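You operate a simulated robot arm through the tools that you are given. There is no shell and no other tool.

You run a simulated robot arm. Do the job below in one go: nothing can be reset, and whatever is moved stays where it is left.

JOB
Put things in order on the top of the dark table. At the end: the short blue hose from the top of the dark table stands where the brown job block stood; the brown job block from the top of the dark table is on the brown parts box (marked "Relay"); the blue coil from the top of the dark table stands where the short blue hose stood; the white fuse from the top of the dark table stands where the blue coil stood; whatever was shut is shut again. Leave all else as you found it, and nothing knocked over.

It is judged by the outcome, as a careful person would: the job done as asked, and still so three seconds after it is handed in. It fails if anything else is knocked over, pushed out of place, dropped, spilled or broken.

ROBOT AND FRAMES
A 6-joint arm with a two-finger parallel gripper, fixed in place. Base frame: the origin is on the floor under the middle of its stand, x ahead of it, y to its left, z up. Readings come in m, degrees, newtons and seconds.
With the tool pointing down near the work surface it reaches from about 0.26 to 0.68 m from the base axis. Its first joint turns from -66.0 to 66.0 degrees. Payload 2.9 kg.
Tool frame: the origin (TCP) lies between the finger pads and is the grasp point; the fingertips stand 0.03 m ahead of it; z points along the fingers, y is the line along which they close. The gripper opens to 0.11 m. The fingers are 0.02 m wide and 0.01 m thick; the gripper's body (0.048 by 0.112 m) begins 0.055 m behind the TCP.
Orientation is that of the tool frame in the base frame, as a unit quaternion [x, y, z, w]. With the fingers straight down and closing along the base's y, the tool's x points along the base's -x, its y along +y and its z along -z.

CONTROLS
- The arm moves only by the tool nudge_tool. Its argument "increments" is a list of rows, each an object of numbers (a shift or turn left out is 0, a gripper value left out holds the last): "grip": the closure, from 0 (fully open) to 1 (shut); "dx", "dy", "dz": the shift along the base's x, y, z in units of 30 mm (1.0 is 30 mm); "wx", "wy", "wz": the turn, a rotation vector about the base's x, y, z in units of 4 degrees (1.0 is 4 degrees). In form: [{"grip": .., "dx": .., "dy": .., "dz": .., "wx": .., "wy": .., "wz": ..}, ...]. A call has 1 to 20 rows; each row shifts and turns the commanded pose from where the row before left it. A call with a number of a shift or a turn outside -1 to 1 is refused whole. Each row takes 0.2 s and may step no farther than 0.05 m and 8.6 degrees from the row before; otherwise, or with a gripper value out of range, the whole call is refused. Where a pose cannot be reached the arm comes as near as it can. A force on the tool above 40 N (or 10 N above the force at the start of the call, whichever is more), or a blocked arm, ends the call early, and 0.2 s more pass. The fingers move at their own pace (about 0.108 m/s each) and stop on an object; they squeeze with about 37 N. The grip force told is the motor's: it shows also when the fingers shut on nothing. Time passes only in rows, and 0.2 s behind the last, so rows that do not move let the fingers close. It gives the time, the measured TCP pose, the force on the tool (base axes), the opening and the grip force at its end, in the units of the frame above (readings bear some noise), with the torque about the TCP (base axes, N m) and any sound that the robot's microphone picked up.
- Cameras (640 x 400 px; columns grow to the right, rows downward): "scene" is fixed at [0.0799, 0.462, 1.3691]; the picture's right is [-0.53, -0.85, 0.00], its down [-0.65, 0.41, -0.64] and it looks along [0.54, -0.34, -0.77] (base axes); focal length 310 px, centre (320, 200). "wrist" rides on the gripper at [0.072, 0.017, -0.103] in the tool frame; the picture's right is [-0.23, 0.97, 0.00], its down [-0.76, -0.18, -0.62] and it looks along [-0.61, -0.14, 0.78] (tool axes); focal length 222 px, centre (320, 200). There is no depth. A picture from a camera that has moved, and an enlarged one, comes with that camera's place and axes in the base frame and with its lens. The place of the scene camera against the robot may be out by one fixed shift of up to 0.012 m in any direction.
- get_image(camera): a new picture of that camera. It takes no simulated time.
- close_up(camera, box): a new picture of the part [left, top, right, bottom] of that camera's present view, enlarged. It takes no simulated time.
- finish_job(): hands the job in; it is judged then, once.

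Nothing tells you positions but the pictures and the camera data. Unless the task says otherwise, let go and move clear before handing in.

The tools are called after "Emit:" as name(argument=value, ...) on one line, values as JSON. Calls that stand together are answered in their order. nudge_tool: Moves the arm, as the interface text tells. Its arguments: {"type":"object","properties":{"increments":{"type":"array","items":{"type":"object","properties":{"grip":{"type":"number"},"dx":{"type":"number"},"dy":{"type":"number"},"dz":{"type":"number"},"wx":{"type":"number"},"wy":{"type":"number"},"wz":{"type":"number"}}}}},"required":["increments"]} The other tools are called the same way: get_image (camera) takes a picture; close_up (camera, box) takes an enlarged picture of a part of a camera's view; finish_job () hands the job in.

At the start:

```text
time_s: 0.0
position: [0.3392, 0.2713, 1.0472]
orientation: [0.001, 1.0, 0.0, 0.0]
ft_force: [0.4, -0.1, -0.1]
ft_torque: [-0.03, -0.01, 0.0]
finger_gap: 0.1101
grasp_force: 0.1
```

scene: 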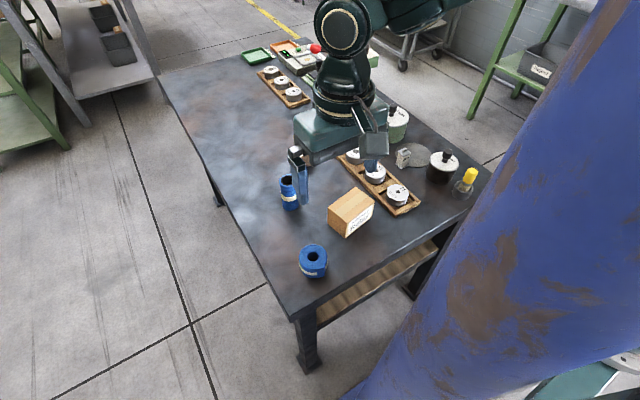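
wrist: 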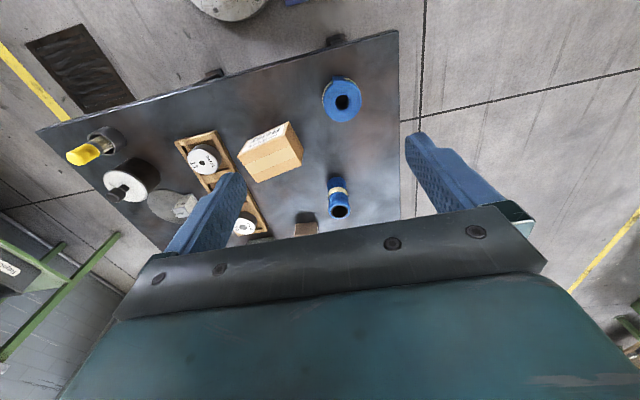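

I see a dark table with a blue coil at the far end, a short blue hose (standing) near the gripper, a parts box with a label, and a brown block near the hose. I'll look closer before moving anything.

Emit:
close_up(camera="scene", box=[240, 120, 400, 220])

Emit:
close_up(camera="scene", box=[260, 160, 500, 310])

Emit:
close_up(camera="wrist", box=[30, 30, 430, 280])

Emit:
close_up(camera="scene", box=[220, 20, 400, 130])

```text
4.00 times, centred on (320, 170) of scene
camera zoom: at [0.0799, 0.462, 1.3691], right [-0.53, -0.85, 0.0], down [-0.65, 0.41, -0.64], along [0.54, -0.34, -0.77], focal length 1238 px, centre (320, 320)
```

zoom: 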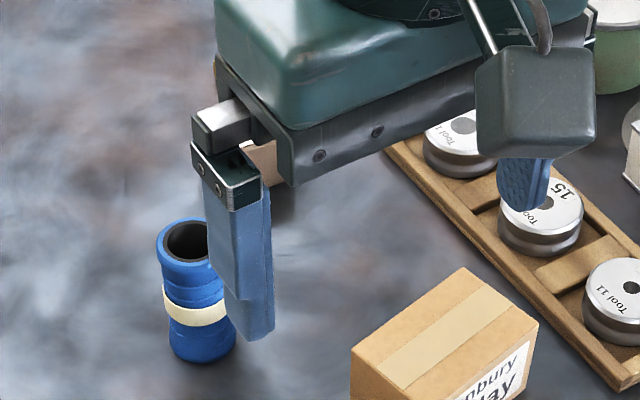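

```text
2.67 times, centred on (380, 235) of scene
camera zoom: at [0.0799, 0.462, 1.3691], right [-0.53, -0.85, 0.0], down [-0.65, 0.41, -0.64], along [0.54, -0.34, -0.77], focal length 825 px, centre (160, 107)
```

zoom: 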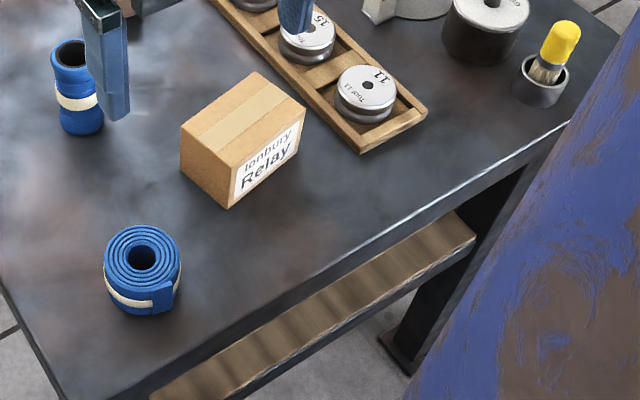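

```text
1.60 times, centred on (230, 155) of wrist
camera zoom: at [0.2667, 0.2886, 1.1501], right [0.23, 0.97, 0.0], down [0.76, -0.18, 0.62], along [0.61, -0.14, -0.78], focal length 355 px, centre (464, 272)
```

zoom: 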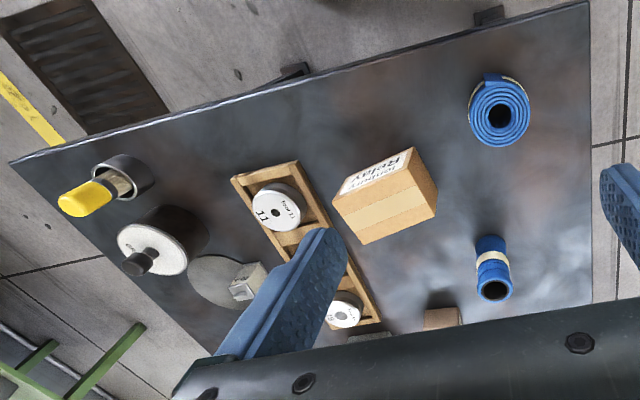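

```text
3.56 times, centred on (310, 75) of scene
camera zoom: at [0.0799, 0.462, 1.3691], right [-0.53, -0.85, 0.0], down [-0.65, 0.41, -0.64], along [0.54, -0.34, -0.77], focal length 1101 px, centre (356, 644)
```

zoom: 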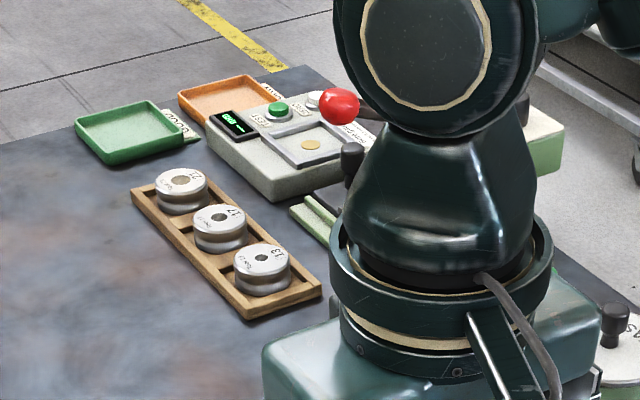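

I want a closer look at the blue column, the object near the round plate, and the brown piece half hidden behind the gripper.

Emit:
close_up(camera="scene", box=[330, 90, 490, 220])

Emit:
close_up(camera="scene", box=[440, 250, 640, 400])

Emit:
close_up(camera="wrist", box=[160, 150, 420, 250])

Emit:
close_up(camera="wrist", box=[140, 0, 400, 130])

```text
3.08 times, centred on (410, 155) of scene
camera zoom: at [0.0799, 0.462, 1.3691], right [-0.53, -0.85, 0.0], down [-0.65, 0.41, -0.64], along [0.54, -0.34, -0.77], focal length 952 px, centre (43, 338)
```

zoom: 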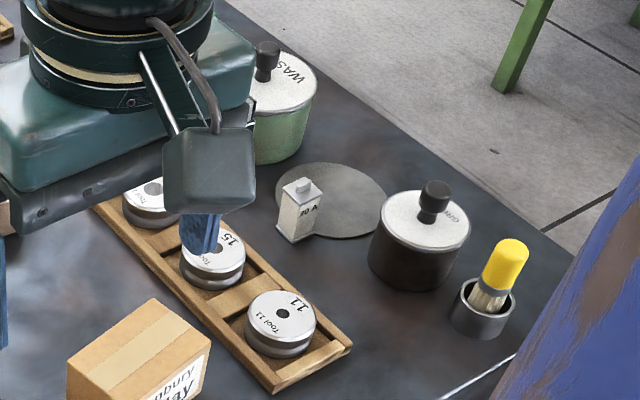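

```text
2.67 times, centred on (540, 325) of scene
camera zoom: at [0.0799, 0.462, 1.3691], right [-0.53, -0.85, 0.0], down [-0.65, 0.41, -0.64], along [0.54, -0.34, -0.77], focal length 825 px, centre (-267, -133)
```

zoom: 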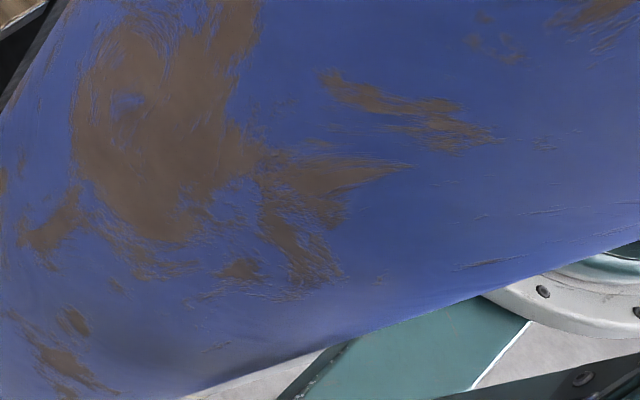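

```text
2.46 times, centred on (290, 200) of wrist
camera zoom: at [0.2667, 0.2886, 1.1501], right [0.23, 0.97, 0.0], down [0.76, -0.18, 0.62], along [0.61, -0.14, -0.78], focal length 547 px, centre (394, 200)
```

zoom: 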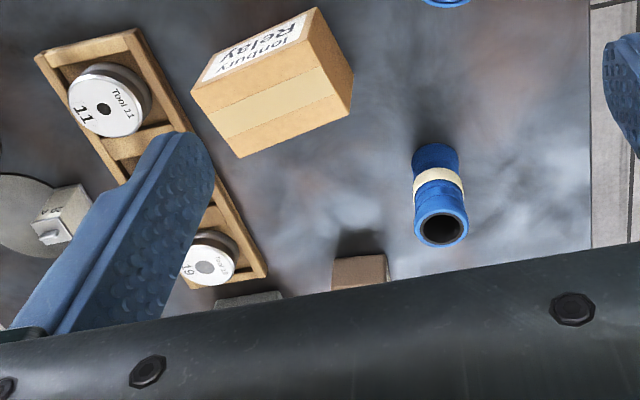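

```text
2.46 times, centred on (270, 65) of wrist
camera zoom: at [0.2667, 0.2886, 1.1501], right [0.23, 0.97, 0.0], down [0.76, -0.18, 0.62], along [0.61, -0.14, -0.78], focal length 547 px, centre (443, 532)
```

zoom: 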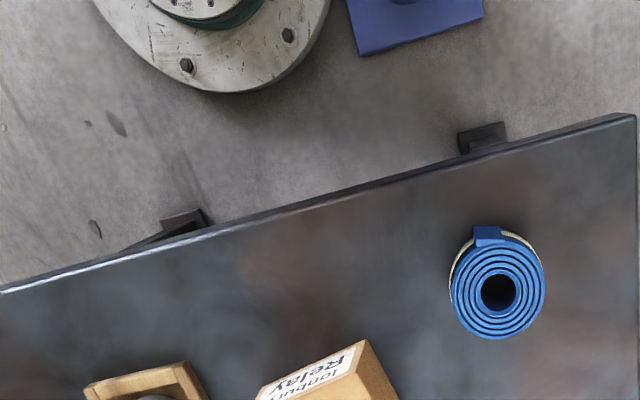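

The fuse ("30 A") stands beside the round plate, the job block sits just beyond the gripper bar, and a blue floor column stands near the base, to be kept clear of. I'll move high and to the right for a second view, so I can triangulate positions.

Emit:
nudge_tool(increments=[{"grip": 0, "dx": 0.5, "dy": -1}, {"dx": 0.5, "dy": -1}, {"dx": 0.5, "dy": -1}, {"dx": 0.5, "dy": -1}, {"dx": 0.5, "dy": -1}, {"dx": 0.5, "dy": -1}, {}, {}])

Emit:
get_image(camera="wrist")

Emit:
get_image(camera="scene")

```text
time_s: 1.8
position: [0.4285, 0.0907, 1.0442]
orientation: [0.001, 1.0, -0.001, 0.0]
ft_force: [0.6, -0.6, -0.6]
ft_torque: [0.02, 0.01, 0.03]
finger_gap: 0.1102
grasp_force: 0.0
```

```text
taken
camera wrist: at [0.3558, 0.1084, 1.1486], right [0.23, 0.97, 0.0], down [0.76, -0.18, 0.62], along [0.61, -0.14, -0.78], focal length 222 px, centre (320, 200)
```

wrist: 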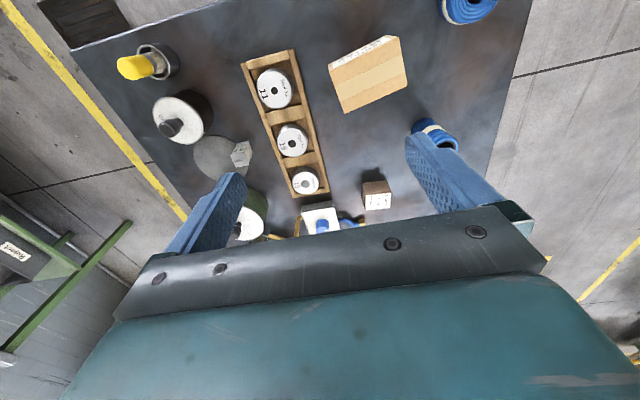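

```text
taken
```

scene: 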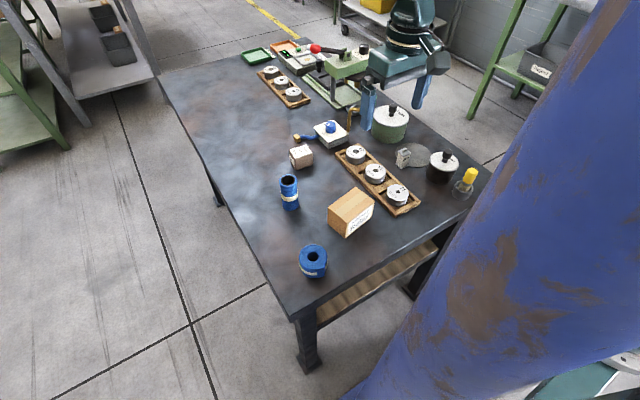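

Emit:
close_up(camera="scene", box=[270, 110, 350, 160])

Emit:
close_up(camera="scene", box=[260, 110, 420, 290])

Emit:
close_up(camera="wrist", box=[180, 120, 440, 250])

Emit:
close_up(camera="wrist", box=[240, 0, 500, 160])

Emit:
close_up(camera="scene", box=[230, 30, 470, 180])

```text
8.00 times, centred on (310, 135) of scene
camera zoom: at [0.0799, 0.462, 1.3691], right [-0.53, -0.85, 0.0], down [-0.65, 0.41, -0.64], along [0.54, -0.34, -0.77], focal length 2476 px, centre (400, 720)
```

zoom: 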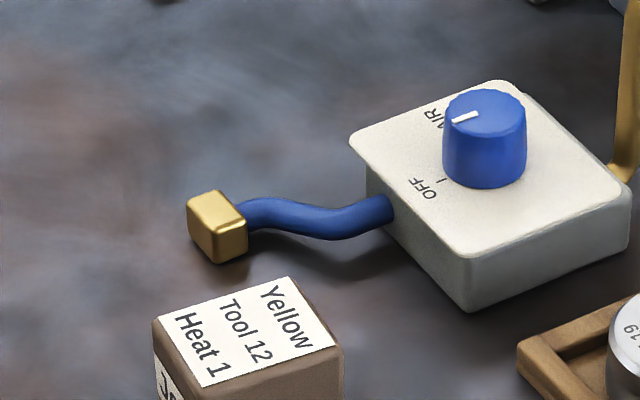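

```text
2.22 times, centred on (340, 200) of scene
camera zoom: at [0.0799, 0.462, 1.3691], right [-0.53, -0.85, 0.0], down [-0.65, 0.41, -0.64], along [0.54, -0.34, -0.77], focal length 688 px, centre (276, 200)
```

zoom: 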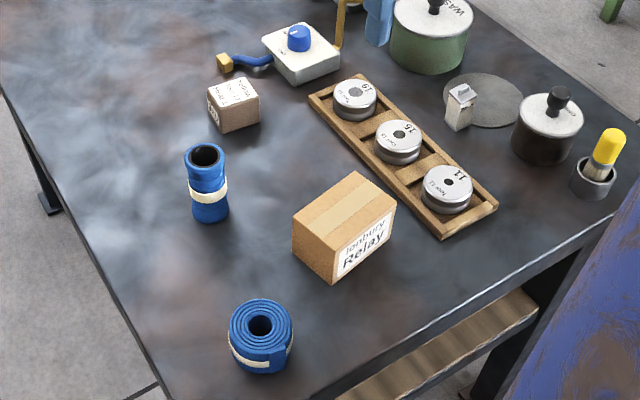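

```text
2.46 times, centred on (310, 185) of wrist
camera zoom: at [0.3558, 0.1084, 1.1486], right [0.23, 0.97, 0.0], down [0.76, -0.18, 0.62], along [0.61, -0.14, -0.78], focal length 547 px, centre (345, 237)
```

zoom: 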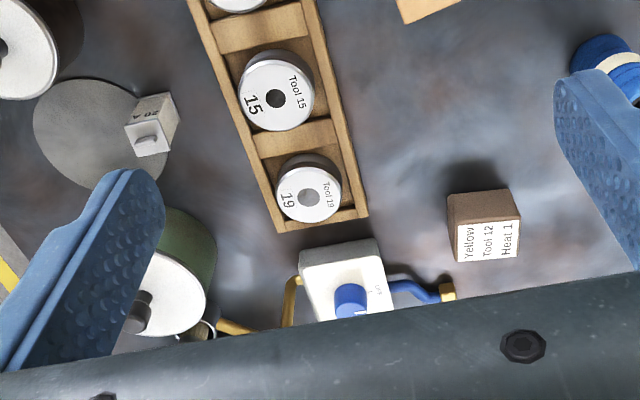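

```text
2.46 times, centred on (370, 80) of wrist
camera zoom: at [0.3558, 0.1084, 1.1486], right [0.23, 0.97, 0.0], down [0.76, -0.18, 0.62], along [0.61, -0.14, -0.78], focal length 547 px, centre (197, 495)
```

zoom: 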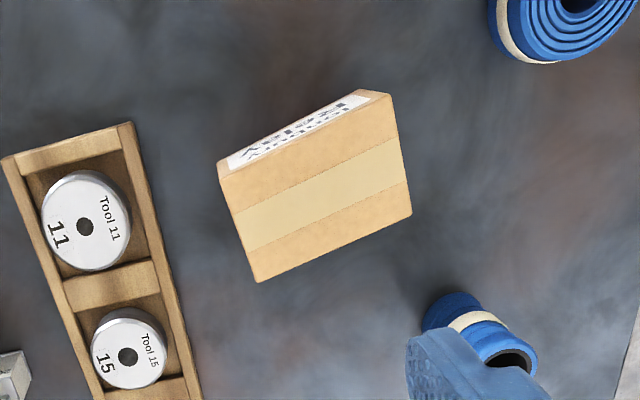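

```text
2.67 times, centred on (350, 105) of scene
camera zoom: at [0.0799, 0.462, 1.3691], right [-0.53, -0.85, 0.0], down [-0.65, 0.41, -0.64], along [0.54, -0.34, -0.77], focal length 825 px, centre (240, 453)
```

zoom: 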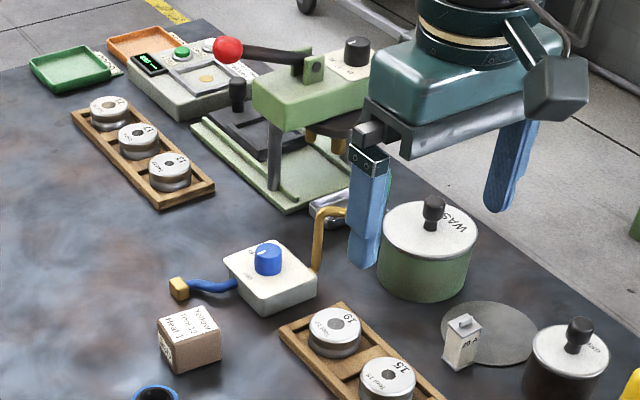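

The block label reads "Yellow Tool 12 Heat 1". Triangulating: block ≈ (0.66, 0.16), hose ≈ (0.54, 0.26), coil ≈ (0.37, 0.30), fuse ≈ (0.50, -0.065), box top ≈ (0.43, 0.16, 0.81), and the table top at about z 0.742. Next I go above the block for a closer view.

Emit:
nudge_tool(increments=[{"grip": 0, "dx": 1, "dy": 0.3, "dz": -0.4}, {"dx": 1, "dy": 0.3, "dz": -0.4}, {"dx": 1, "dy": 0.3, "dz": -0.4}, {"dx": 1, "dy": 0.3, "dz": -0.4}, {"dx": 1, "dy": 0.4, "dz": -0.5}, {"dx": 1, "dy": 0.4, "dz": -0.5}, {"dx": 0.6, "dy": 0.3, "dz": -0.5}, {}, {}])

Emit:
get_image(camera="wrist")

Emit:
get_image(camera="scene")

```text
time_s: 3.8
position: [0.6265, 0.1589, 0.9548]
orientation: [0.001, 1.0, 0.0, 0.0]
ft_force: [0.2, -0.6, -0.7]
ft_torque: [0.0, -0.02, -0.02]
finger_gap: 0.1103
grasp_force: 0.0
```

```text
taken
camera wrist: at [0.554, 0.1765, 1.0578], right [0.23, 0.97, 0.0], down [0.76, -0.18, 0.62], along [0.61, -0.14, -0.78], focal length 222 px, centre (320, 200)
```

wrist: 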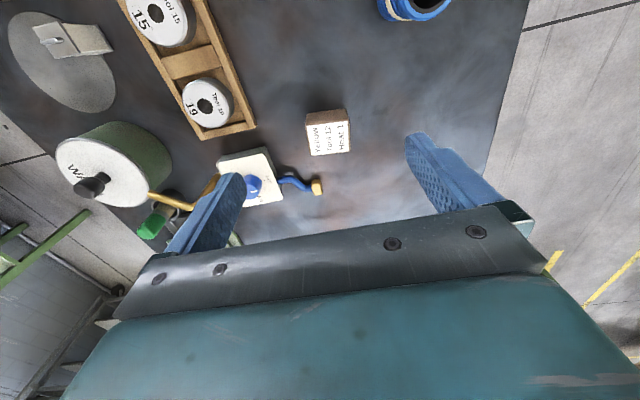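

```text
taken
```

scene: 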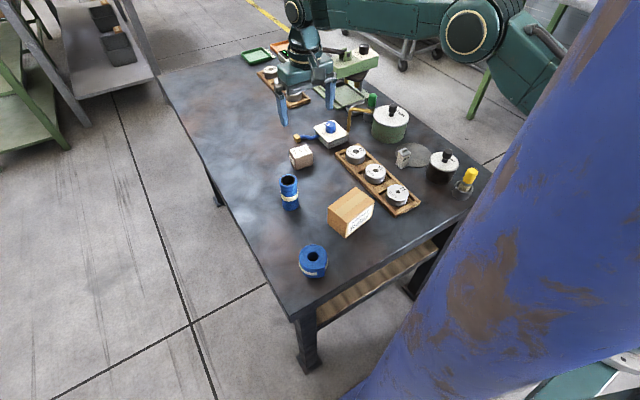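

Emit:
close_up(camera="wrist", box=[240, 80, 400, 200])

Emit:
close_up(camera="scene", box=[260, 120, 340, 180])

```text
3.33 times, centred on (320, 140) of wrist
camera zoom: at [0.554, 0.1765, 1.0578], right [0.23, 0.97, 0.0], down [0.76, -0.18, 0.62], along [0.61, -0.14, -0.78], focal length 740 px, centre (320, 400)
```

zoom: 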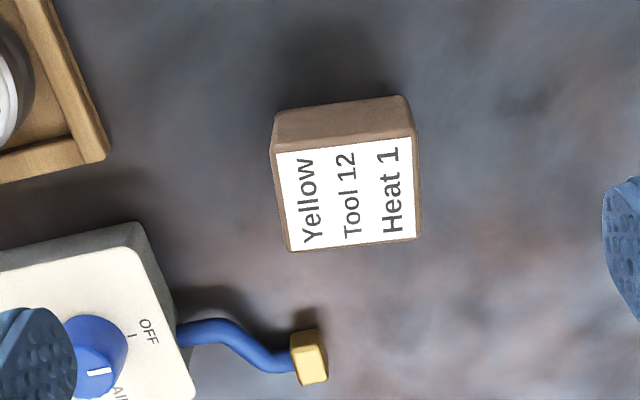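

```text
6.67 times, centred on (300, 150) of scene
camera zoom: at [0.0799, 0.462, 1.3691], right [-0.53, -0.85, 0.0], down [-0.65, 0.41, -0.64], along [0.54, -0.34, -0.77], focal length 2064 px, centre (453, 533)
```

zoom: 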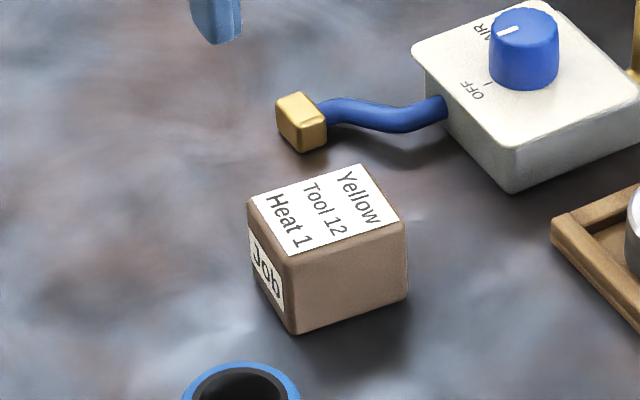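

The block is about 0.041 × 0.053 m, centred near (0.667, 0.161) and turned about -6.5°. I'll align the gripper with it and come down partway to check.

Emit:
nudge_tool(increments=[{"grip": 0, "dx": 0.6, "dz": -0.7, "wz": -0.8}, {"dx": 0.6, "dz": -0.7, "wz": -0.8}, {"dy": 0.07, "dz": -0.7}, {"dz": -0.7}, {}, {}])

Emit:
get_image(camera="wrist")

Emit:
close_up(camera="scene", box=[240, 90, 400, 190])

```text
time_s: 5.2
position: [0.6619, 0.1616, 0.8707]
orientation: [0.055, 0.998, 0.0, 0.001]
ft_force: [0.3, 0.1, 0.7]
ft_torque: [-0.03, 0.02, -0.01]
finger_gap: 0.1103
grasp_force: 0.0
```

```text
taken
camera wrist: at [0.5921, 0.1878, 0.9728], right [0.33, 0.94, 0.0], down [0.74, -0.26, 0.62], along [0.59, -0.21, -0.78], focal length 222 px, centre (320, 200)
```

wrist: 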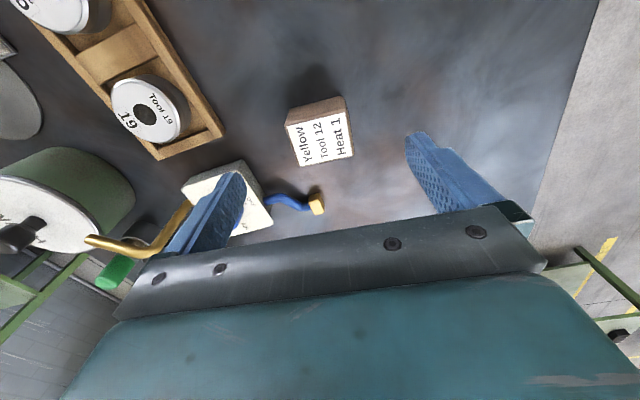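

```text
4.00 times, centred on (320, 140) of scene
camera zoom: at [0.0799, 0.462, 1.3691], right [-0.53, -0.85, 0.0], down [-0.65, 0.41, -0.64], along [0.54, -0.34, -0.77], focal length 1238 px, centre (320, 440)
```

zoom: 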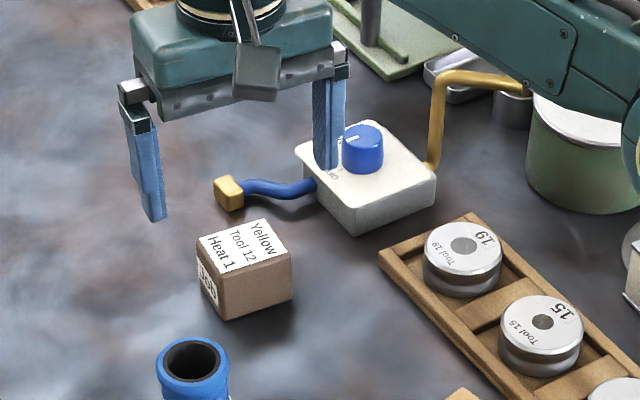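

Emit:
close_up(camera="wrist", box=[240, 80, 400, 180])

```text
4.00 times, centred on (320, 130) of wrist
camera zoom: at [0.5921, 0.1878, 0.9728], right [0.33, 0.94, 0.0], down [0.74, -0.26, 0.62], along [0.59, -0.21, -0.78], focal length 888 px, centre (320, 480)
```

zoom: 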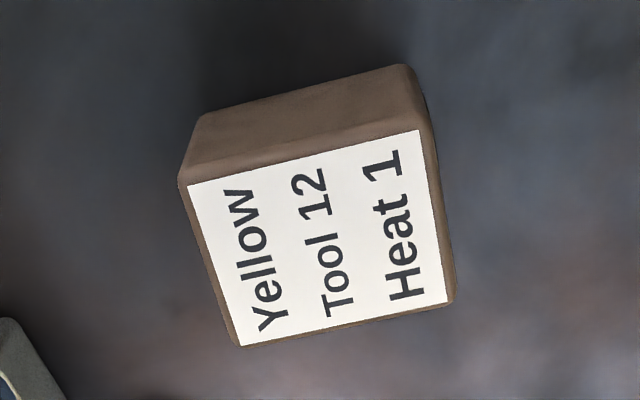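

Measurements agree: block centre ≈ (0.667, 0.162), top z ≈ 0.79, table z ≈ 0.743. I'll go straight down to TCP z ≈ 0.782 and close.

Emit:
nudge_tool(increments=[{"grip": 0, "dx": 0.05, "dz": -0.6}, {"dx": 0.05, "dz": -0.6}, {"dz": -0.6}, {"dz": -0.6}, {"dz": -0.55}, {}])

Emit:
get_image(camera="wrist")

Emit:
close_up(camera="scene", box=[240, 100, 400, 200])

```text
time_s: 6.6
position: [0.659, 0.16, 0.7809]
orientation: [0.056, 0.998, 0.0, 0.0]
ft_force: [0.8, 1.0, 0.4]
ft_torque: [-0.03, 0.02, 0.02]
finger_gap: 0.1099
grasp_force: 0.0
out of reach, approached as far as the arm can: row 3
```

```text
taken
camera wrist: at [0.5886, 0.1856, 0.8851], right [0.33, 0.94, 0.0], down [0.74, -0.26, 0.62], along [0.59, -0.21, -0.78], focal length 222 px, centre (320, 200)
```

wrist: 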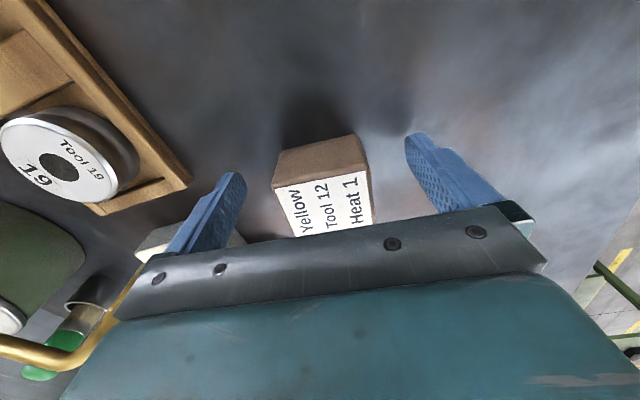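

```text
4.00 times, centred on (320, 150) of scene
camera zoom: at [0.0799, 0.462, 1.3691], right [-0.53, -0.85, 0.0], down [-0.65, 0.41, -0.64], along [0.54, -0.34, -0.77], focal length 1238 px, centre (320, 400)
```

zoom: 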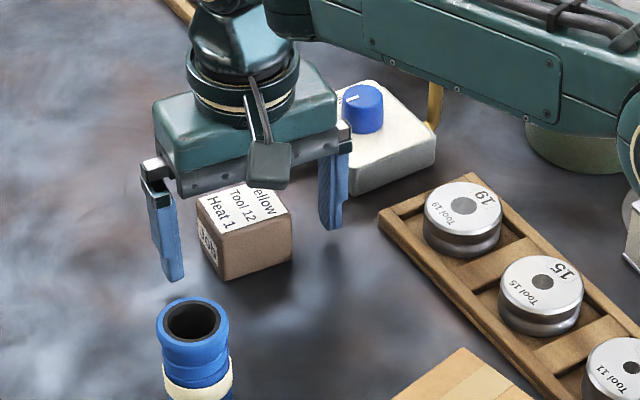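

The fingers straddle the block evenly, just at the edge of reach. I'm closing the gripper now.

Emit:
nudge_tool(increments=[{"grip": 1}, {"grip": 1}, {"grip": 1}, {"grip": 1}])

Emit:
get_image(camera="wrist")

```text
time_s: 7.6
position: [0.6584, 0.1596, 0.7807]
orientation: [0.056, 0.998, 0.0, -0.001]
ft_force: [0.0, 0.0, -0.1]
ft_torque: [-0.01, 0.0, 0.04]
finger_gap: 0.0552
grasp_force: 37.0
```

```text
taken
camera wrist: at [0.5887, 0.1856, 0.8854], right [0.33, 0.94, 0.0], down [0.74, -0.26, 0.62], along [0.59, -0.21, -0.78], focal length 222 px, centre (320, 200)
```

wrist: 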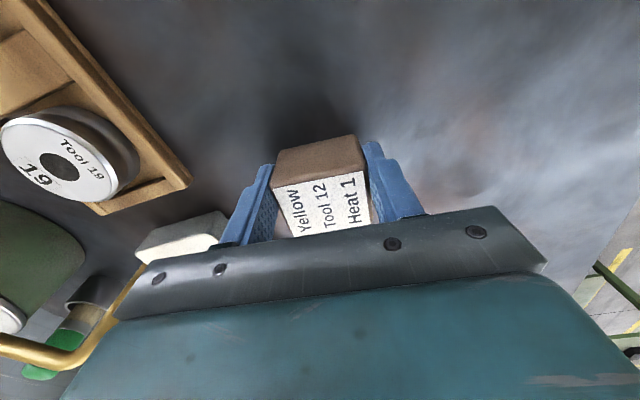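

The block is held (gap 0.055, force 37 N). Next I lift straight up and check that it comes with the gripper.

Emit:
nudge_tool(increments=[{"grip": 1, "dz": 0.4}, {"dz": 0.8}, {"dz": 1}, {"dx": -0.2, "dz": 1}, {"dx": -0.5, "dz": 1}, {"dx": -0.5, "dz": 0.6}, {}])

Emit:
get_image(camera="wrist")

Emit:
get_image(camera="scene")

```text
time_s: 9.2
position: [0.6239, 0.1595, 0.926]
orientation: [0.056, 0.998, 0.0, 0.0]
ft_force: [-0.3, 0.5, -0.1]
ft_torque: [0.04, -0.04, 0.02]
finger_gap: 0.0
grasp_force: 36.9
```

```text
taken
camera wrist: at [0.5541, 0.1851, 1.0296], right [0.33, 0.94, 0.0], down [0.74, -0.26, 0.62], along [0.59, -0.21, -0.78], focal length 222 px, centre (320, 200)
```

wrist: 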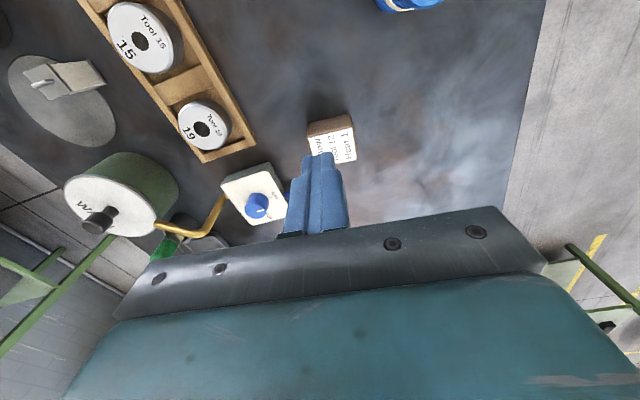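

```text
taken
```

scene: 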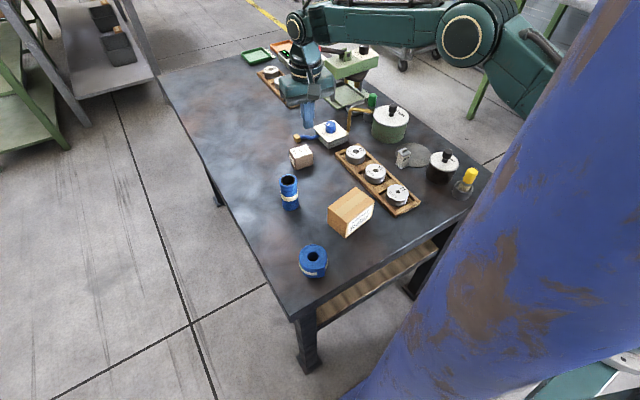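

The block slipped out of the fingers, and it looks upright near its place. I'll examine it closely before trying again.

Emit:
close_up(camera="scene", box=[260, 120, 340, 180])

Emit:
close_up(camera="wrist", box=[240, 70, 400, 190])

```text
6.67 times, centred on (300, 150) of scene
camera zoom: at [0.0799, 0.462, 1.3691], right [-0.53, -0.85, 0.0], down [-0.65, 0.41, -0.64], along [0.54, -0.34, -0.77], focal length 2064 px, centre (453, 533)
```

zoom: 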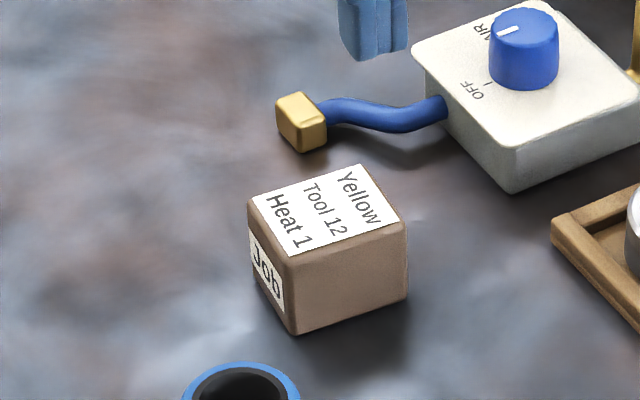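

```text
3.33 times, centred on (320, 130) of wrist
camera zoom: at [0.5541, 0.1851, 1.0296], right [0.33, 0.94, 0.0], down [0.74, -0.26, 0.62], along [0.59, -0.21, -0.78], focal length 740 px, centre (320, 433)
```

zoom: 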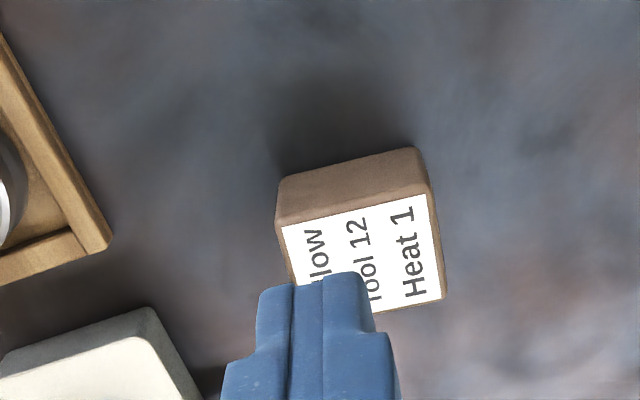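

The block is exactly where it was. It is heavier than I allowed for, and I had it off-centre: the gap of 0.055 implies its top is at about 0.778, its centre near x 0.672 and the table near 0.73. I'll reopen, tilt the fingers about 10° outward for more reach, and regrip centred and deeper.

Emit:
nudge_tool(increments=[{"grip": 0, "dx": 0.4, "wx": -0.0925, "wy": -0.828}, {"dx": 0.4, "wx": -0.0925, "wy": -0.828}, {"dx": 0.4, "wx": -0.0925, "wy": -0.828}, {"dx": 0.34, "dy": 0.03, "dz": -0.6}, {"dz": -0.6}, {"dz": -0.6}, {}])

Emit:
get_image(camera="wrist")

Emit:
close_up(camera="wrist", box=[240, 80, 400, 200])

```text
time_s: 10.8
position: [0.6705, 0.1626, 0.8722]
orientation: [0.055, 0.995, -0.005, 0.087]
ft_force: [0.3, 0.1, -0.1]
ft_torque: [-0.03, 0.0, 0.02]
finger_gap: 0.1101
grasp_force: 0.0
```

```text
taken
camera wrist: at [0.5832, 0.1888, 0.9619], right [0.33, 0.94, 0.04], down [0.62, -0.25, 0.75], along [0.71, -0.22, -0.66], focal length 222 px, centre (320, 200)
```

wrist: 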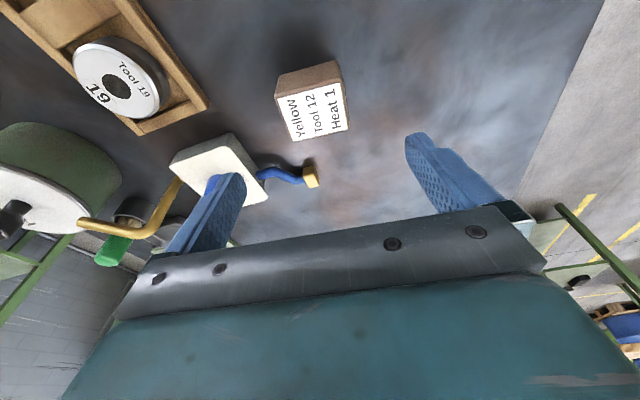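

```text
3.33 times, centred on (320, 140) of wrist
camera zoom: at [0.5832, 0.1888, 0.9619], right [0.33, 0.94, 0.04], down [0.62, -0.25, 0.75], along [0.71, -0.22, -0.66], focal length 740 px, centre (320, 400)
```

zoom: 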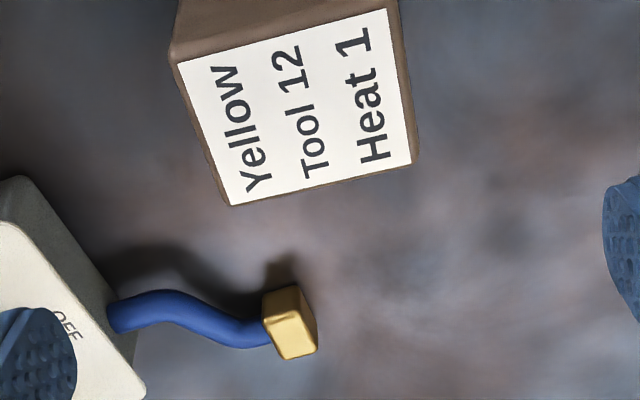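

With the tilt the arm reaches comfortably, and the block centre re-measures at (0.6725, 0.160). I'm lowering around it, with small steps near the end.

Emit:
nudge_tool(increments=[{"grip": 0, "dx": 0.07, "dy": -0.07, "dz": -0.7}, {"dz": -0.7}, {"dz": -0.7}, {"dz": -0.5}, {"dz": -0.3}, {"dz": -0.25}, {}])

Emit:
get_image(camera="wrist")

Emit:
close_up(camera="scene", box=[260, 100, 360, 180])

```text
time_s: 12.4
position: [0.673, 0.1577, 0.7769]
orientation: [0.056, 0.995, -0.004, 0.087]
ft_force: [-0.3, 0.0, -0.6]
ft_torque: [-0.01, 0.04, -0.01]
finger_gap: 0.1101
grasp_force: 0.1
```

```text
taken
camera wrist: at [0.5865, 0.1866, 0.8665], right [0.33, 0.94, 0.04], down [0.62, -0.25, 0.75], along [0.71, -0.22, -0.66], focal length 222 px, centre (320, 200)
```

wrist: 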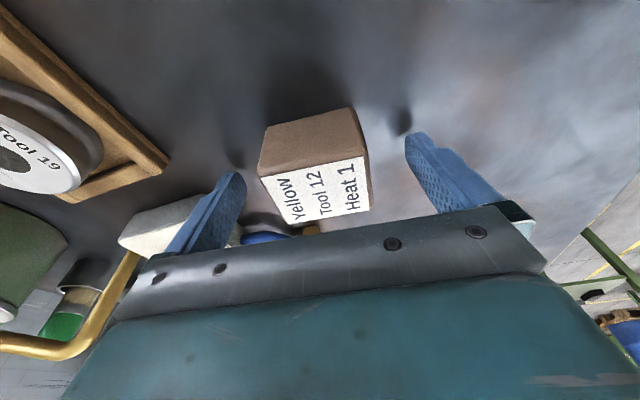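

```text
5.00 times, centred on (310, 140) of scene
camera zoom: at [0.0799, 0.462, 1.3691], right [-0.53, -0.85, 0.0], down [-0.65, 0.41, -0.64], along [0.54, -0.34, -0.77], focal length 1548 px, centre (370, 500)
```

zoom: 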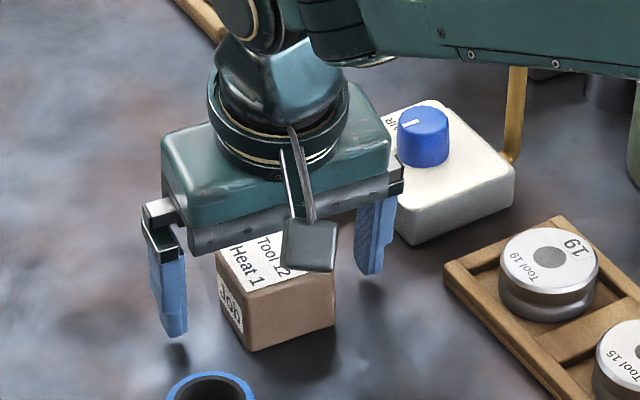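

Emit:
nudge_tool(increments=[{"grip": 0, "dy": 0.06, "dz": -0.1}, {"dz": -0.1}, {"dz": -0.1}, {}])

Emit:
close_up(camera="scene", box=[260, 110, 340, 180])

Emit:
close_up(camera="wrist", box=[180, 80, 500, 240])

```text
time_s: 13.4
position: [0.6725, 0.1611, 0.7704]
orientation: [0.056, 0.994, -0.005, 0.089]
ft_force: [-22.4, -1.6, 31.7]
ft_torque: [-1.09, 0.97, -0.71]
finger_gap: 0.1099
grasp_force: 0.1
```

```text
5.71 times, centred on (300, 145) of scene
camera zoom: at [0.0788, 0.4618, 1.3693], right [-0.53, -0.85, 0.0], down [-0.65, 0.41, -0.64], along [0.54, -0.34, -0.77], focal length 1769 px, centre (434, 514)
```

zoom: 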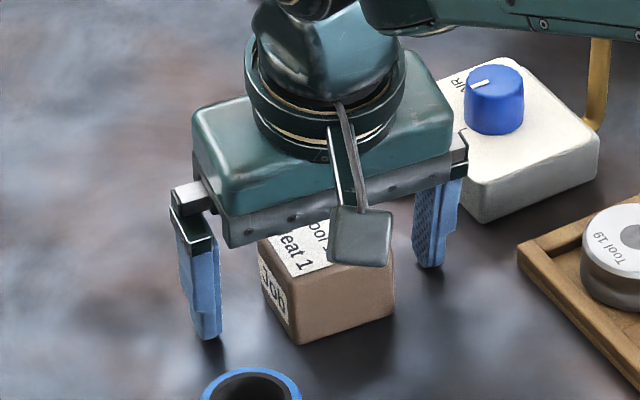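

```text
2.00 times, centred on (340, 160) of wrist
camera zoom: at [0.5863, 0.1889, 0.8605], right [0.33, 0.94, 0.04], down [0.62, -0.25, 0.75], along [0.71, -0.22, -0.66], focal length 444 px, centre (280, 280)
```

zoom: 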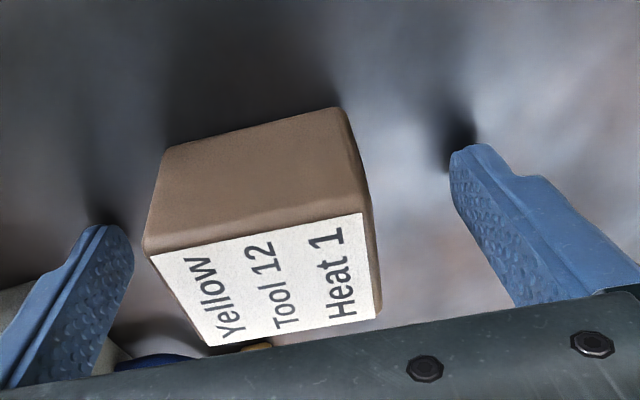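

The fingertips touched the table at TCP z 0.770, which puts the table near z 0.739. I'll back off a few millimetres and then close on the centred block.

Emit:
nudge_tool(increments=[{"grip": 0, "dz": 0.1}, {"dz": 0.07}, {}, {}])

Emit:
close_up(camera="scene", box=[260, 110, 340, 180])

```text
time_s: 14.4
position: [0.6726, 0.1609, 0.773]
orientation: [0.055, 0.995, -0.005, 0.087]
ft_force: [0.0, 0.0, -0.7]
ft_torque: [0.02, 0.02, -0.02]
finger_gap: 0.1099
grasp_force: 0.1
```

```text
5.71 times, centred on (300, 145) of scene
camera zoom: at [0.0799, 0.462, 1.3691], right [-0.53, -0.85, 0.0], down [-0.65, 0.41, -0.64], along [0.54, -0.34, -0.77], focal length 1769 px, centre (434, 514)
```

zoom: 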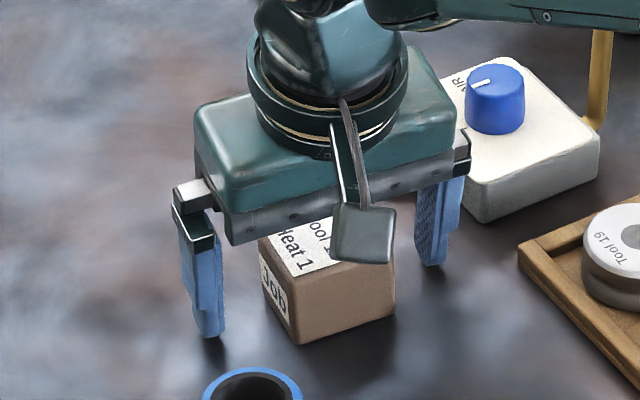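

Emit:
nudge_tool(increments=[{"grip": 1}, {"grip": 1}, {"grip": 1}, {"grip": 1}, {"grip": 1}])

Emit:
close_up(camera="wrist", box=[180, 80, 500, 240])

Emit:
close_up(camera="scene", box=[260, 110, 340, 180])

```text
time_s: 15.6
position: [0.6728, 0.1616, 0.7733]
orientation: [0.055, 0.995, -0.006, 0.087]
ft_force: [-0.8, 0.7, 0.1]
ft_torque: [-0.01, 0.0, 0.0]
finger_gap: 0.0551
grasp_force: 36.8
```

```text
2.00 times, centred on (340, 160) of wrist
camera zoom: at [0.5859, 0.1883, 0.8628], right [0.33, 0.94, 0.04], down [0.62, -0.25, 0.75], along [0.71, -0.22, -0.67], focal length 444 px, centre (280, 280)
```

zoom: 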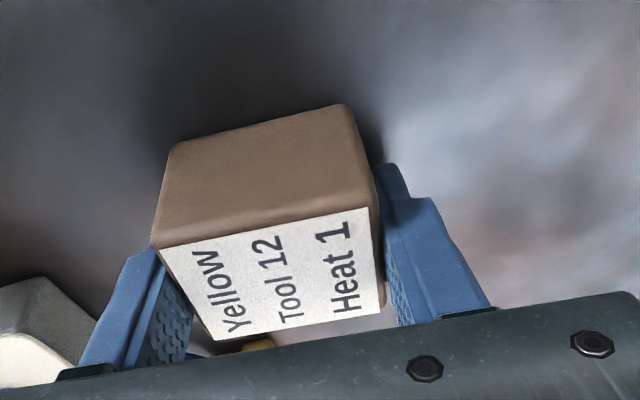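

```text
5.71 times, centred on (300, 145) of scene
camera zoom: at [0.0799, 0.462, 1.3691], right [-0.53, -0.85, 0.0], down [-0.65, 0.41, -0.64], along [0.54, -0.34, -0.77], focal length 1769 px, centre (434, 514)
```

zoom: 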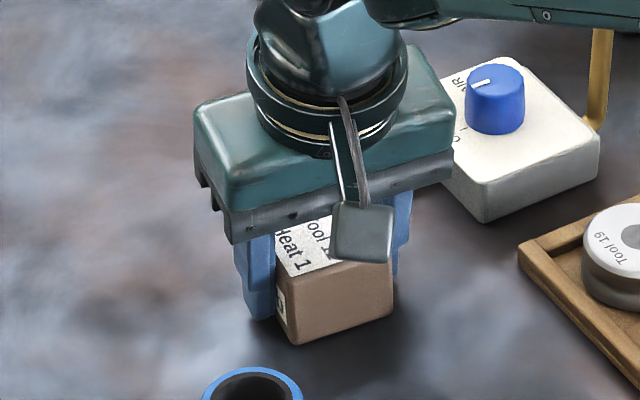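

Emit:
nudge_tool(increments=[{"grip": 1, "dz": 0.05}, {"dz": 0.05}, {"dz": 0.05}, {"dz": 0.05}, {}])

Emit:
close_up(camera="wrist", box=[180, 80, 500, 240])

Emit:
close_up(camera="scene", box=[260, 110, 340, 180])

```text
time_s: 16.8
position: [0.6732, 0.1618, 0.7797]
orientation: [0.056, 0.995, -0.004, 0.087]
ft_force: [-0.5, -0.6, -0.5]
ft_torque: [0.02, 0.0, 0.0]
finger_gap: 0.0553
grasp_force: 37.1
```

```text
2.00 times, centred on (340, 160) of wrist
camera zoom: at [0.5861, 0.1888, 0.8688], right [0.33, 0.94, 0.04], down [0.62, -0.25, 0.75], along [0.71, -0.22, -0.66], focal length 444 px, centre (280, 280)
```

zoom: 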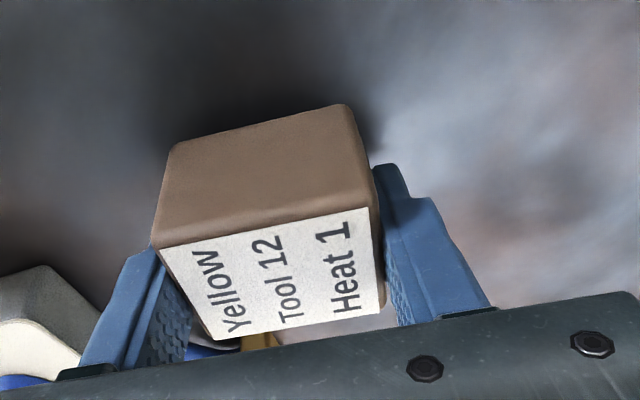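

```text
5.71 times, centred on (300, 145) of scene
camera zoom: at [0.0799, 0.462, 1.3691], right [-0.53, -0.85, 0.0], down [-0.65, 0.41, -0.64], along [0.54, -0.34, -0.77], focal length 1769 px, centre (434, 514)
```

zoom: 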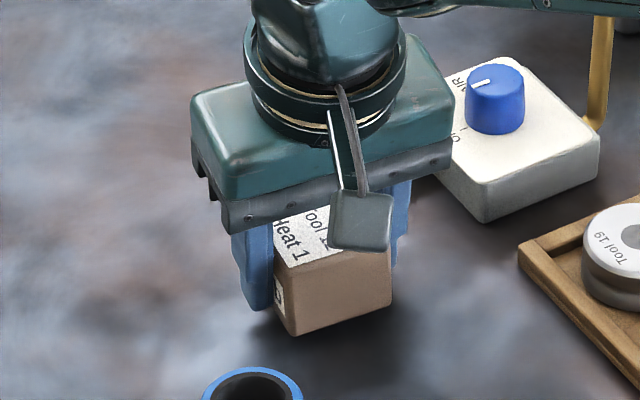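

The block rises with the gripper this time. I'll keep lifting gently and check again.

Emit:
nudge_tool(increments=[{"grip": 1, "dz": 0.2}, {"dz": 0.3}, {"dz": 0.4}, {"dz": 0.5}, {"dz": 0.5}, {"dz": 0.5}, {"dz": 0.5}, {"dz": 0.5}, {"dz": 0.5}, {"dz": 0.4}, {"dz": 0.3}, {}])

Emit:
get_image(camera="wrist")

Emit:
get_image(camera="scene")

```text
time_s: 19.4
position: [0.674, 0.1602, 0.9185]
orientation: [0.056, 0.995, -0.005, 0.087]
ft_force: [-1.1, -0.3, -0.9]
ft_torque: [0.03, -0.01, 0.0]
finger_gap: 0.0555
grasp_force: 36.7
```

```text
taken
camera wrist: at [0.5867, 0.188, 1.007], right [0.33, 0.94, 0.04], down [0.62, -0.25, 0.75], along [0.71, -0.22, -0.66], focal length 222 px, centre (320, 200)
```

wrist: 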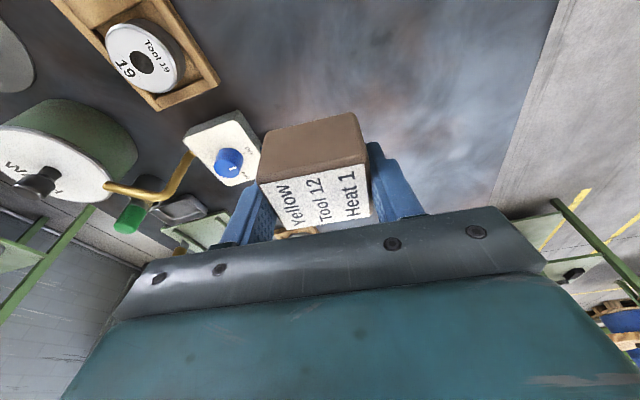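

```text
taken
```

scene: 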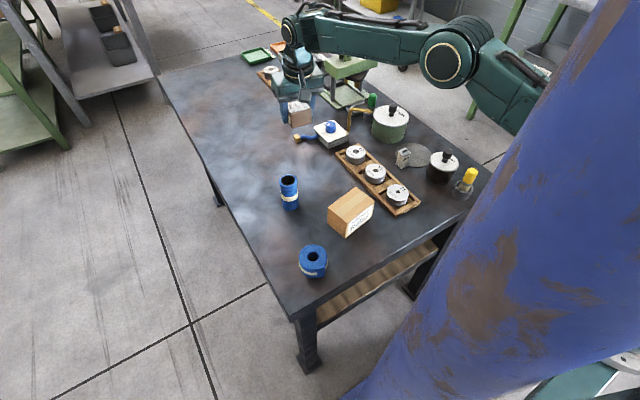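

The block is held securely. I'll carry it at this height to above the parts box, keeping the same tilt so it stays level.

Emit:
nudge_tool(increments=[{"grip": 1, "dx": -0.4, "dz": 0.2}, {"dx": -0.7, "dz": 0.3}, {"dx": -0.8, "dz": 0.3}, {"dx": -0.8, "dz": 0.3}, {"dx": -0.8, "dz": 0.2}, {"dx": -0.8}, {"dx": -0.8}, {"dx": -0.8}, {"dx": -0.8}, {"dx": -0.8}, {"dx": -0.6}, {"dx": -0.3}, {}, {}])

Emit:
get_image(camera="wrist")

Emit:
get_image(camera="scene")

```text
time_s: 22.4
position: [0.4202, 0.1625, 0.9567]
orientation: [0.056, 0.995, -0.005, 0.087]
ft_force: [-0.3, -0.4, -0.8]
ft_torque: [0.0, -0.01, -0.02]
finger_gap: 0.0554
grasp_force: 37.3
```

```text
taken
camera wrist: at [0.3337, 0.19, 1.0462], right [0.33, 0.94, 0.04], down [0.62, -0.25, 0.75], along [0.71, -0.22, -0.66], focal length 222 px, centre (320, 200)
```

wrist: 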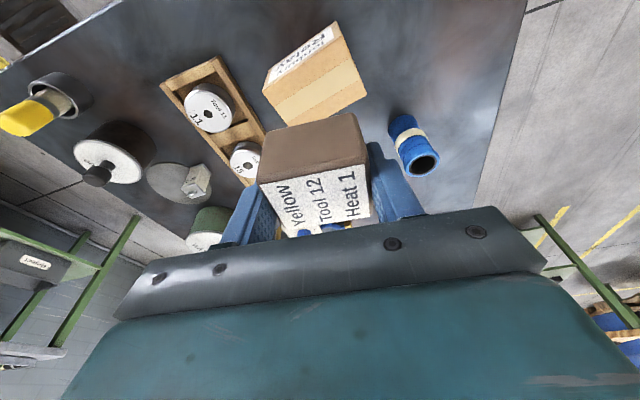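

```text
taken
```

scene: 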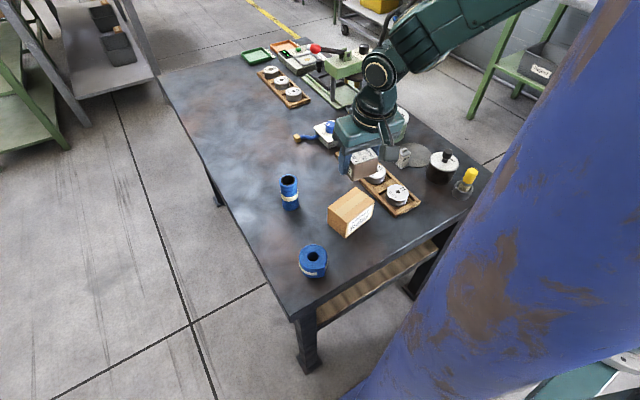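

Emit:
close_up(camera="wrist", box=[240, 0, 400, 130])

Emit:
close_up(camera="scene", box=[310, 140, 410, 240])

```text
3.08 times, centred on (320, 65) of wrist
camera zoom: at [0.3337, 0.19, 1.0462], right [0.33, 0.94, 0.04], down [0.62, -0.25, 0.75], along [0.71, -0.22, -0.66], focal length 684 px, centre (320, 615)
```

zoom: 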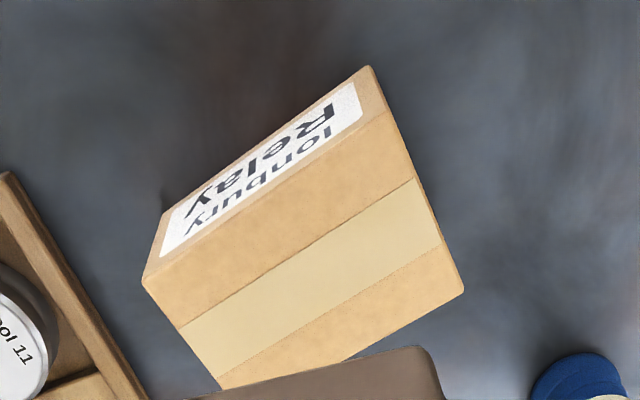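

```text
4.00 times, centred on (360, 190) of scene
camera zoom: at [0.0799, 0.462, 1.3691], right [-0.53, -0.85, 0.0], down [-0.65, 0.41, -0.64], along [0.54, -0.34, -0.77], focal length 1238 px, centre (160, 240)
```

zoom: 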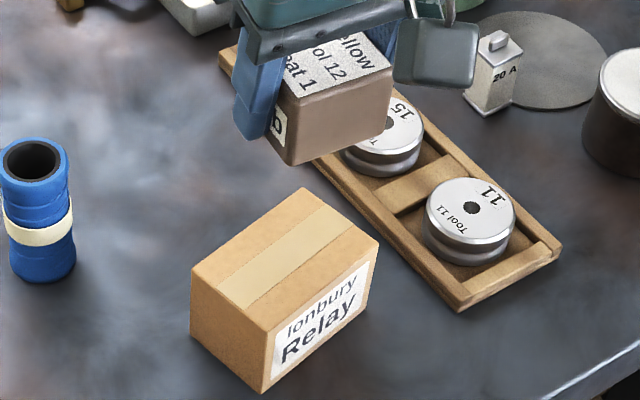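

The box top is at z ≈ 0.805, centred at (0.430, 0.160), with its long side turned about +12°. I'll turn the block to match, centre it over the box and descend to just above.

Emit:
nudge_tool(increments=[{"grip": 1, "dx": 0.1, "wz": 0.9}, {"dx": 0.1, "wz": 0.9}, {"dx": 0.14, "wz": 0.9}, {"dy": -0.08, "wz": 0.9}, {"wz": 0.9}, {"dz": -0.5}, {"dz": -0.7}, {"dz": -0.7}, {"dz": -0.7}, {"dz": -0.4}, {}, {}])

Emit:
get_image(camera="wrist")

Emit:
close_up(camera="scene", box=[310, 140, 410, 240])

```text
time_s: 25.0
position: [0.4309, 0.1601, 0.8658]
orientation: [-0.1, 0.991, 0.009, 0.087]
ft_force: [-1.0, -0.5, -1.8]
ft_torque: [-0.03, -0.01, 0.0]
finger_gap: 0.0553
grasp_force: 37.1
```

```text
taken
camera wrist: at [0.3396, 0.1588, 0.9556], right [0.02, 1.0, 0.04], down [0.66, -0.05, 0.75], along [0.75, 0.01, -0.66], focal length 222 px, centre (320, 200)
```

wrist: 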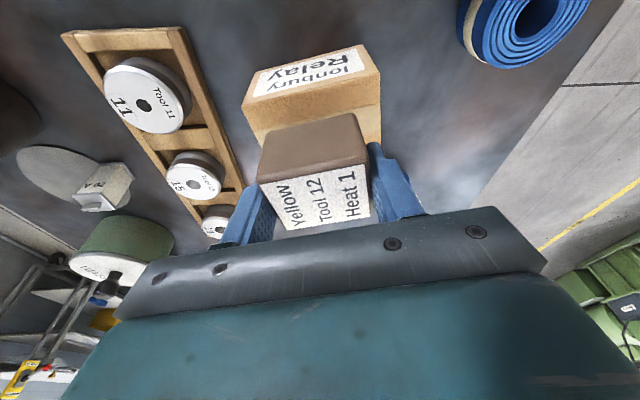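

```text
4.00 times, centred on (360, 190) of scene
camera zoom: at [0.0799, 0.462, 1.3691], right [-0.53, -0.85, 0.0], down [-0.65, 0.41, -0.64], along [0.54, -0.34, -0.77], focal length 1238 px, centre (160, 240)
```

zoom: 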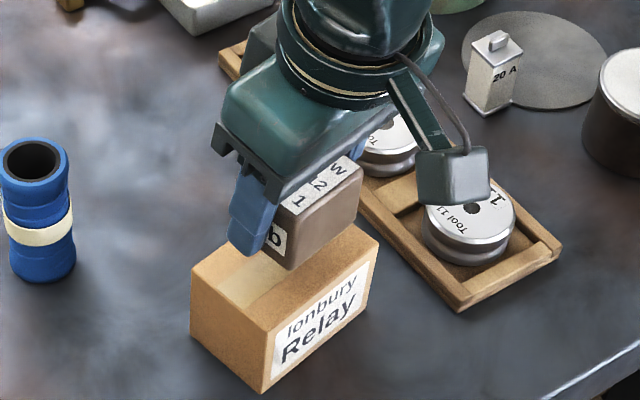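

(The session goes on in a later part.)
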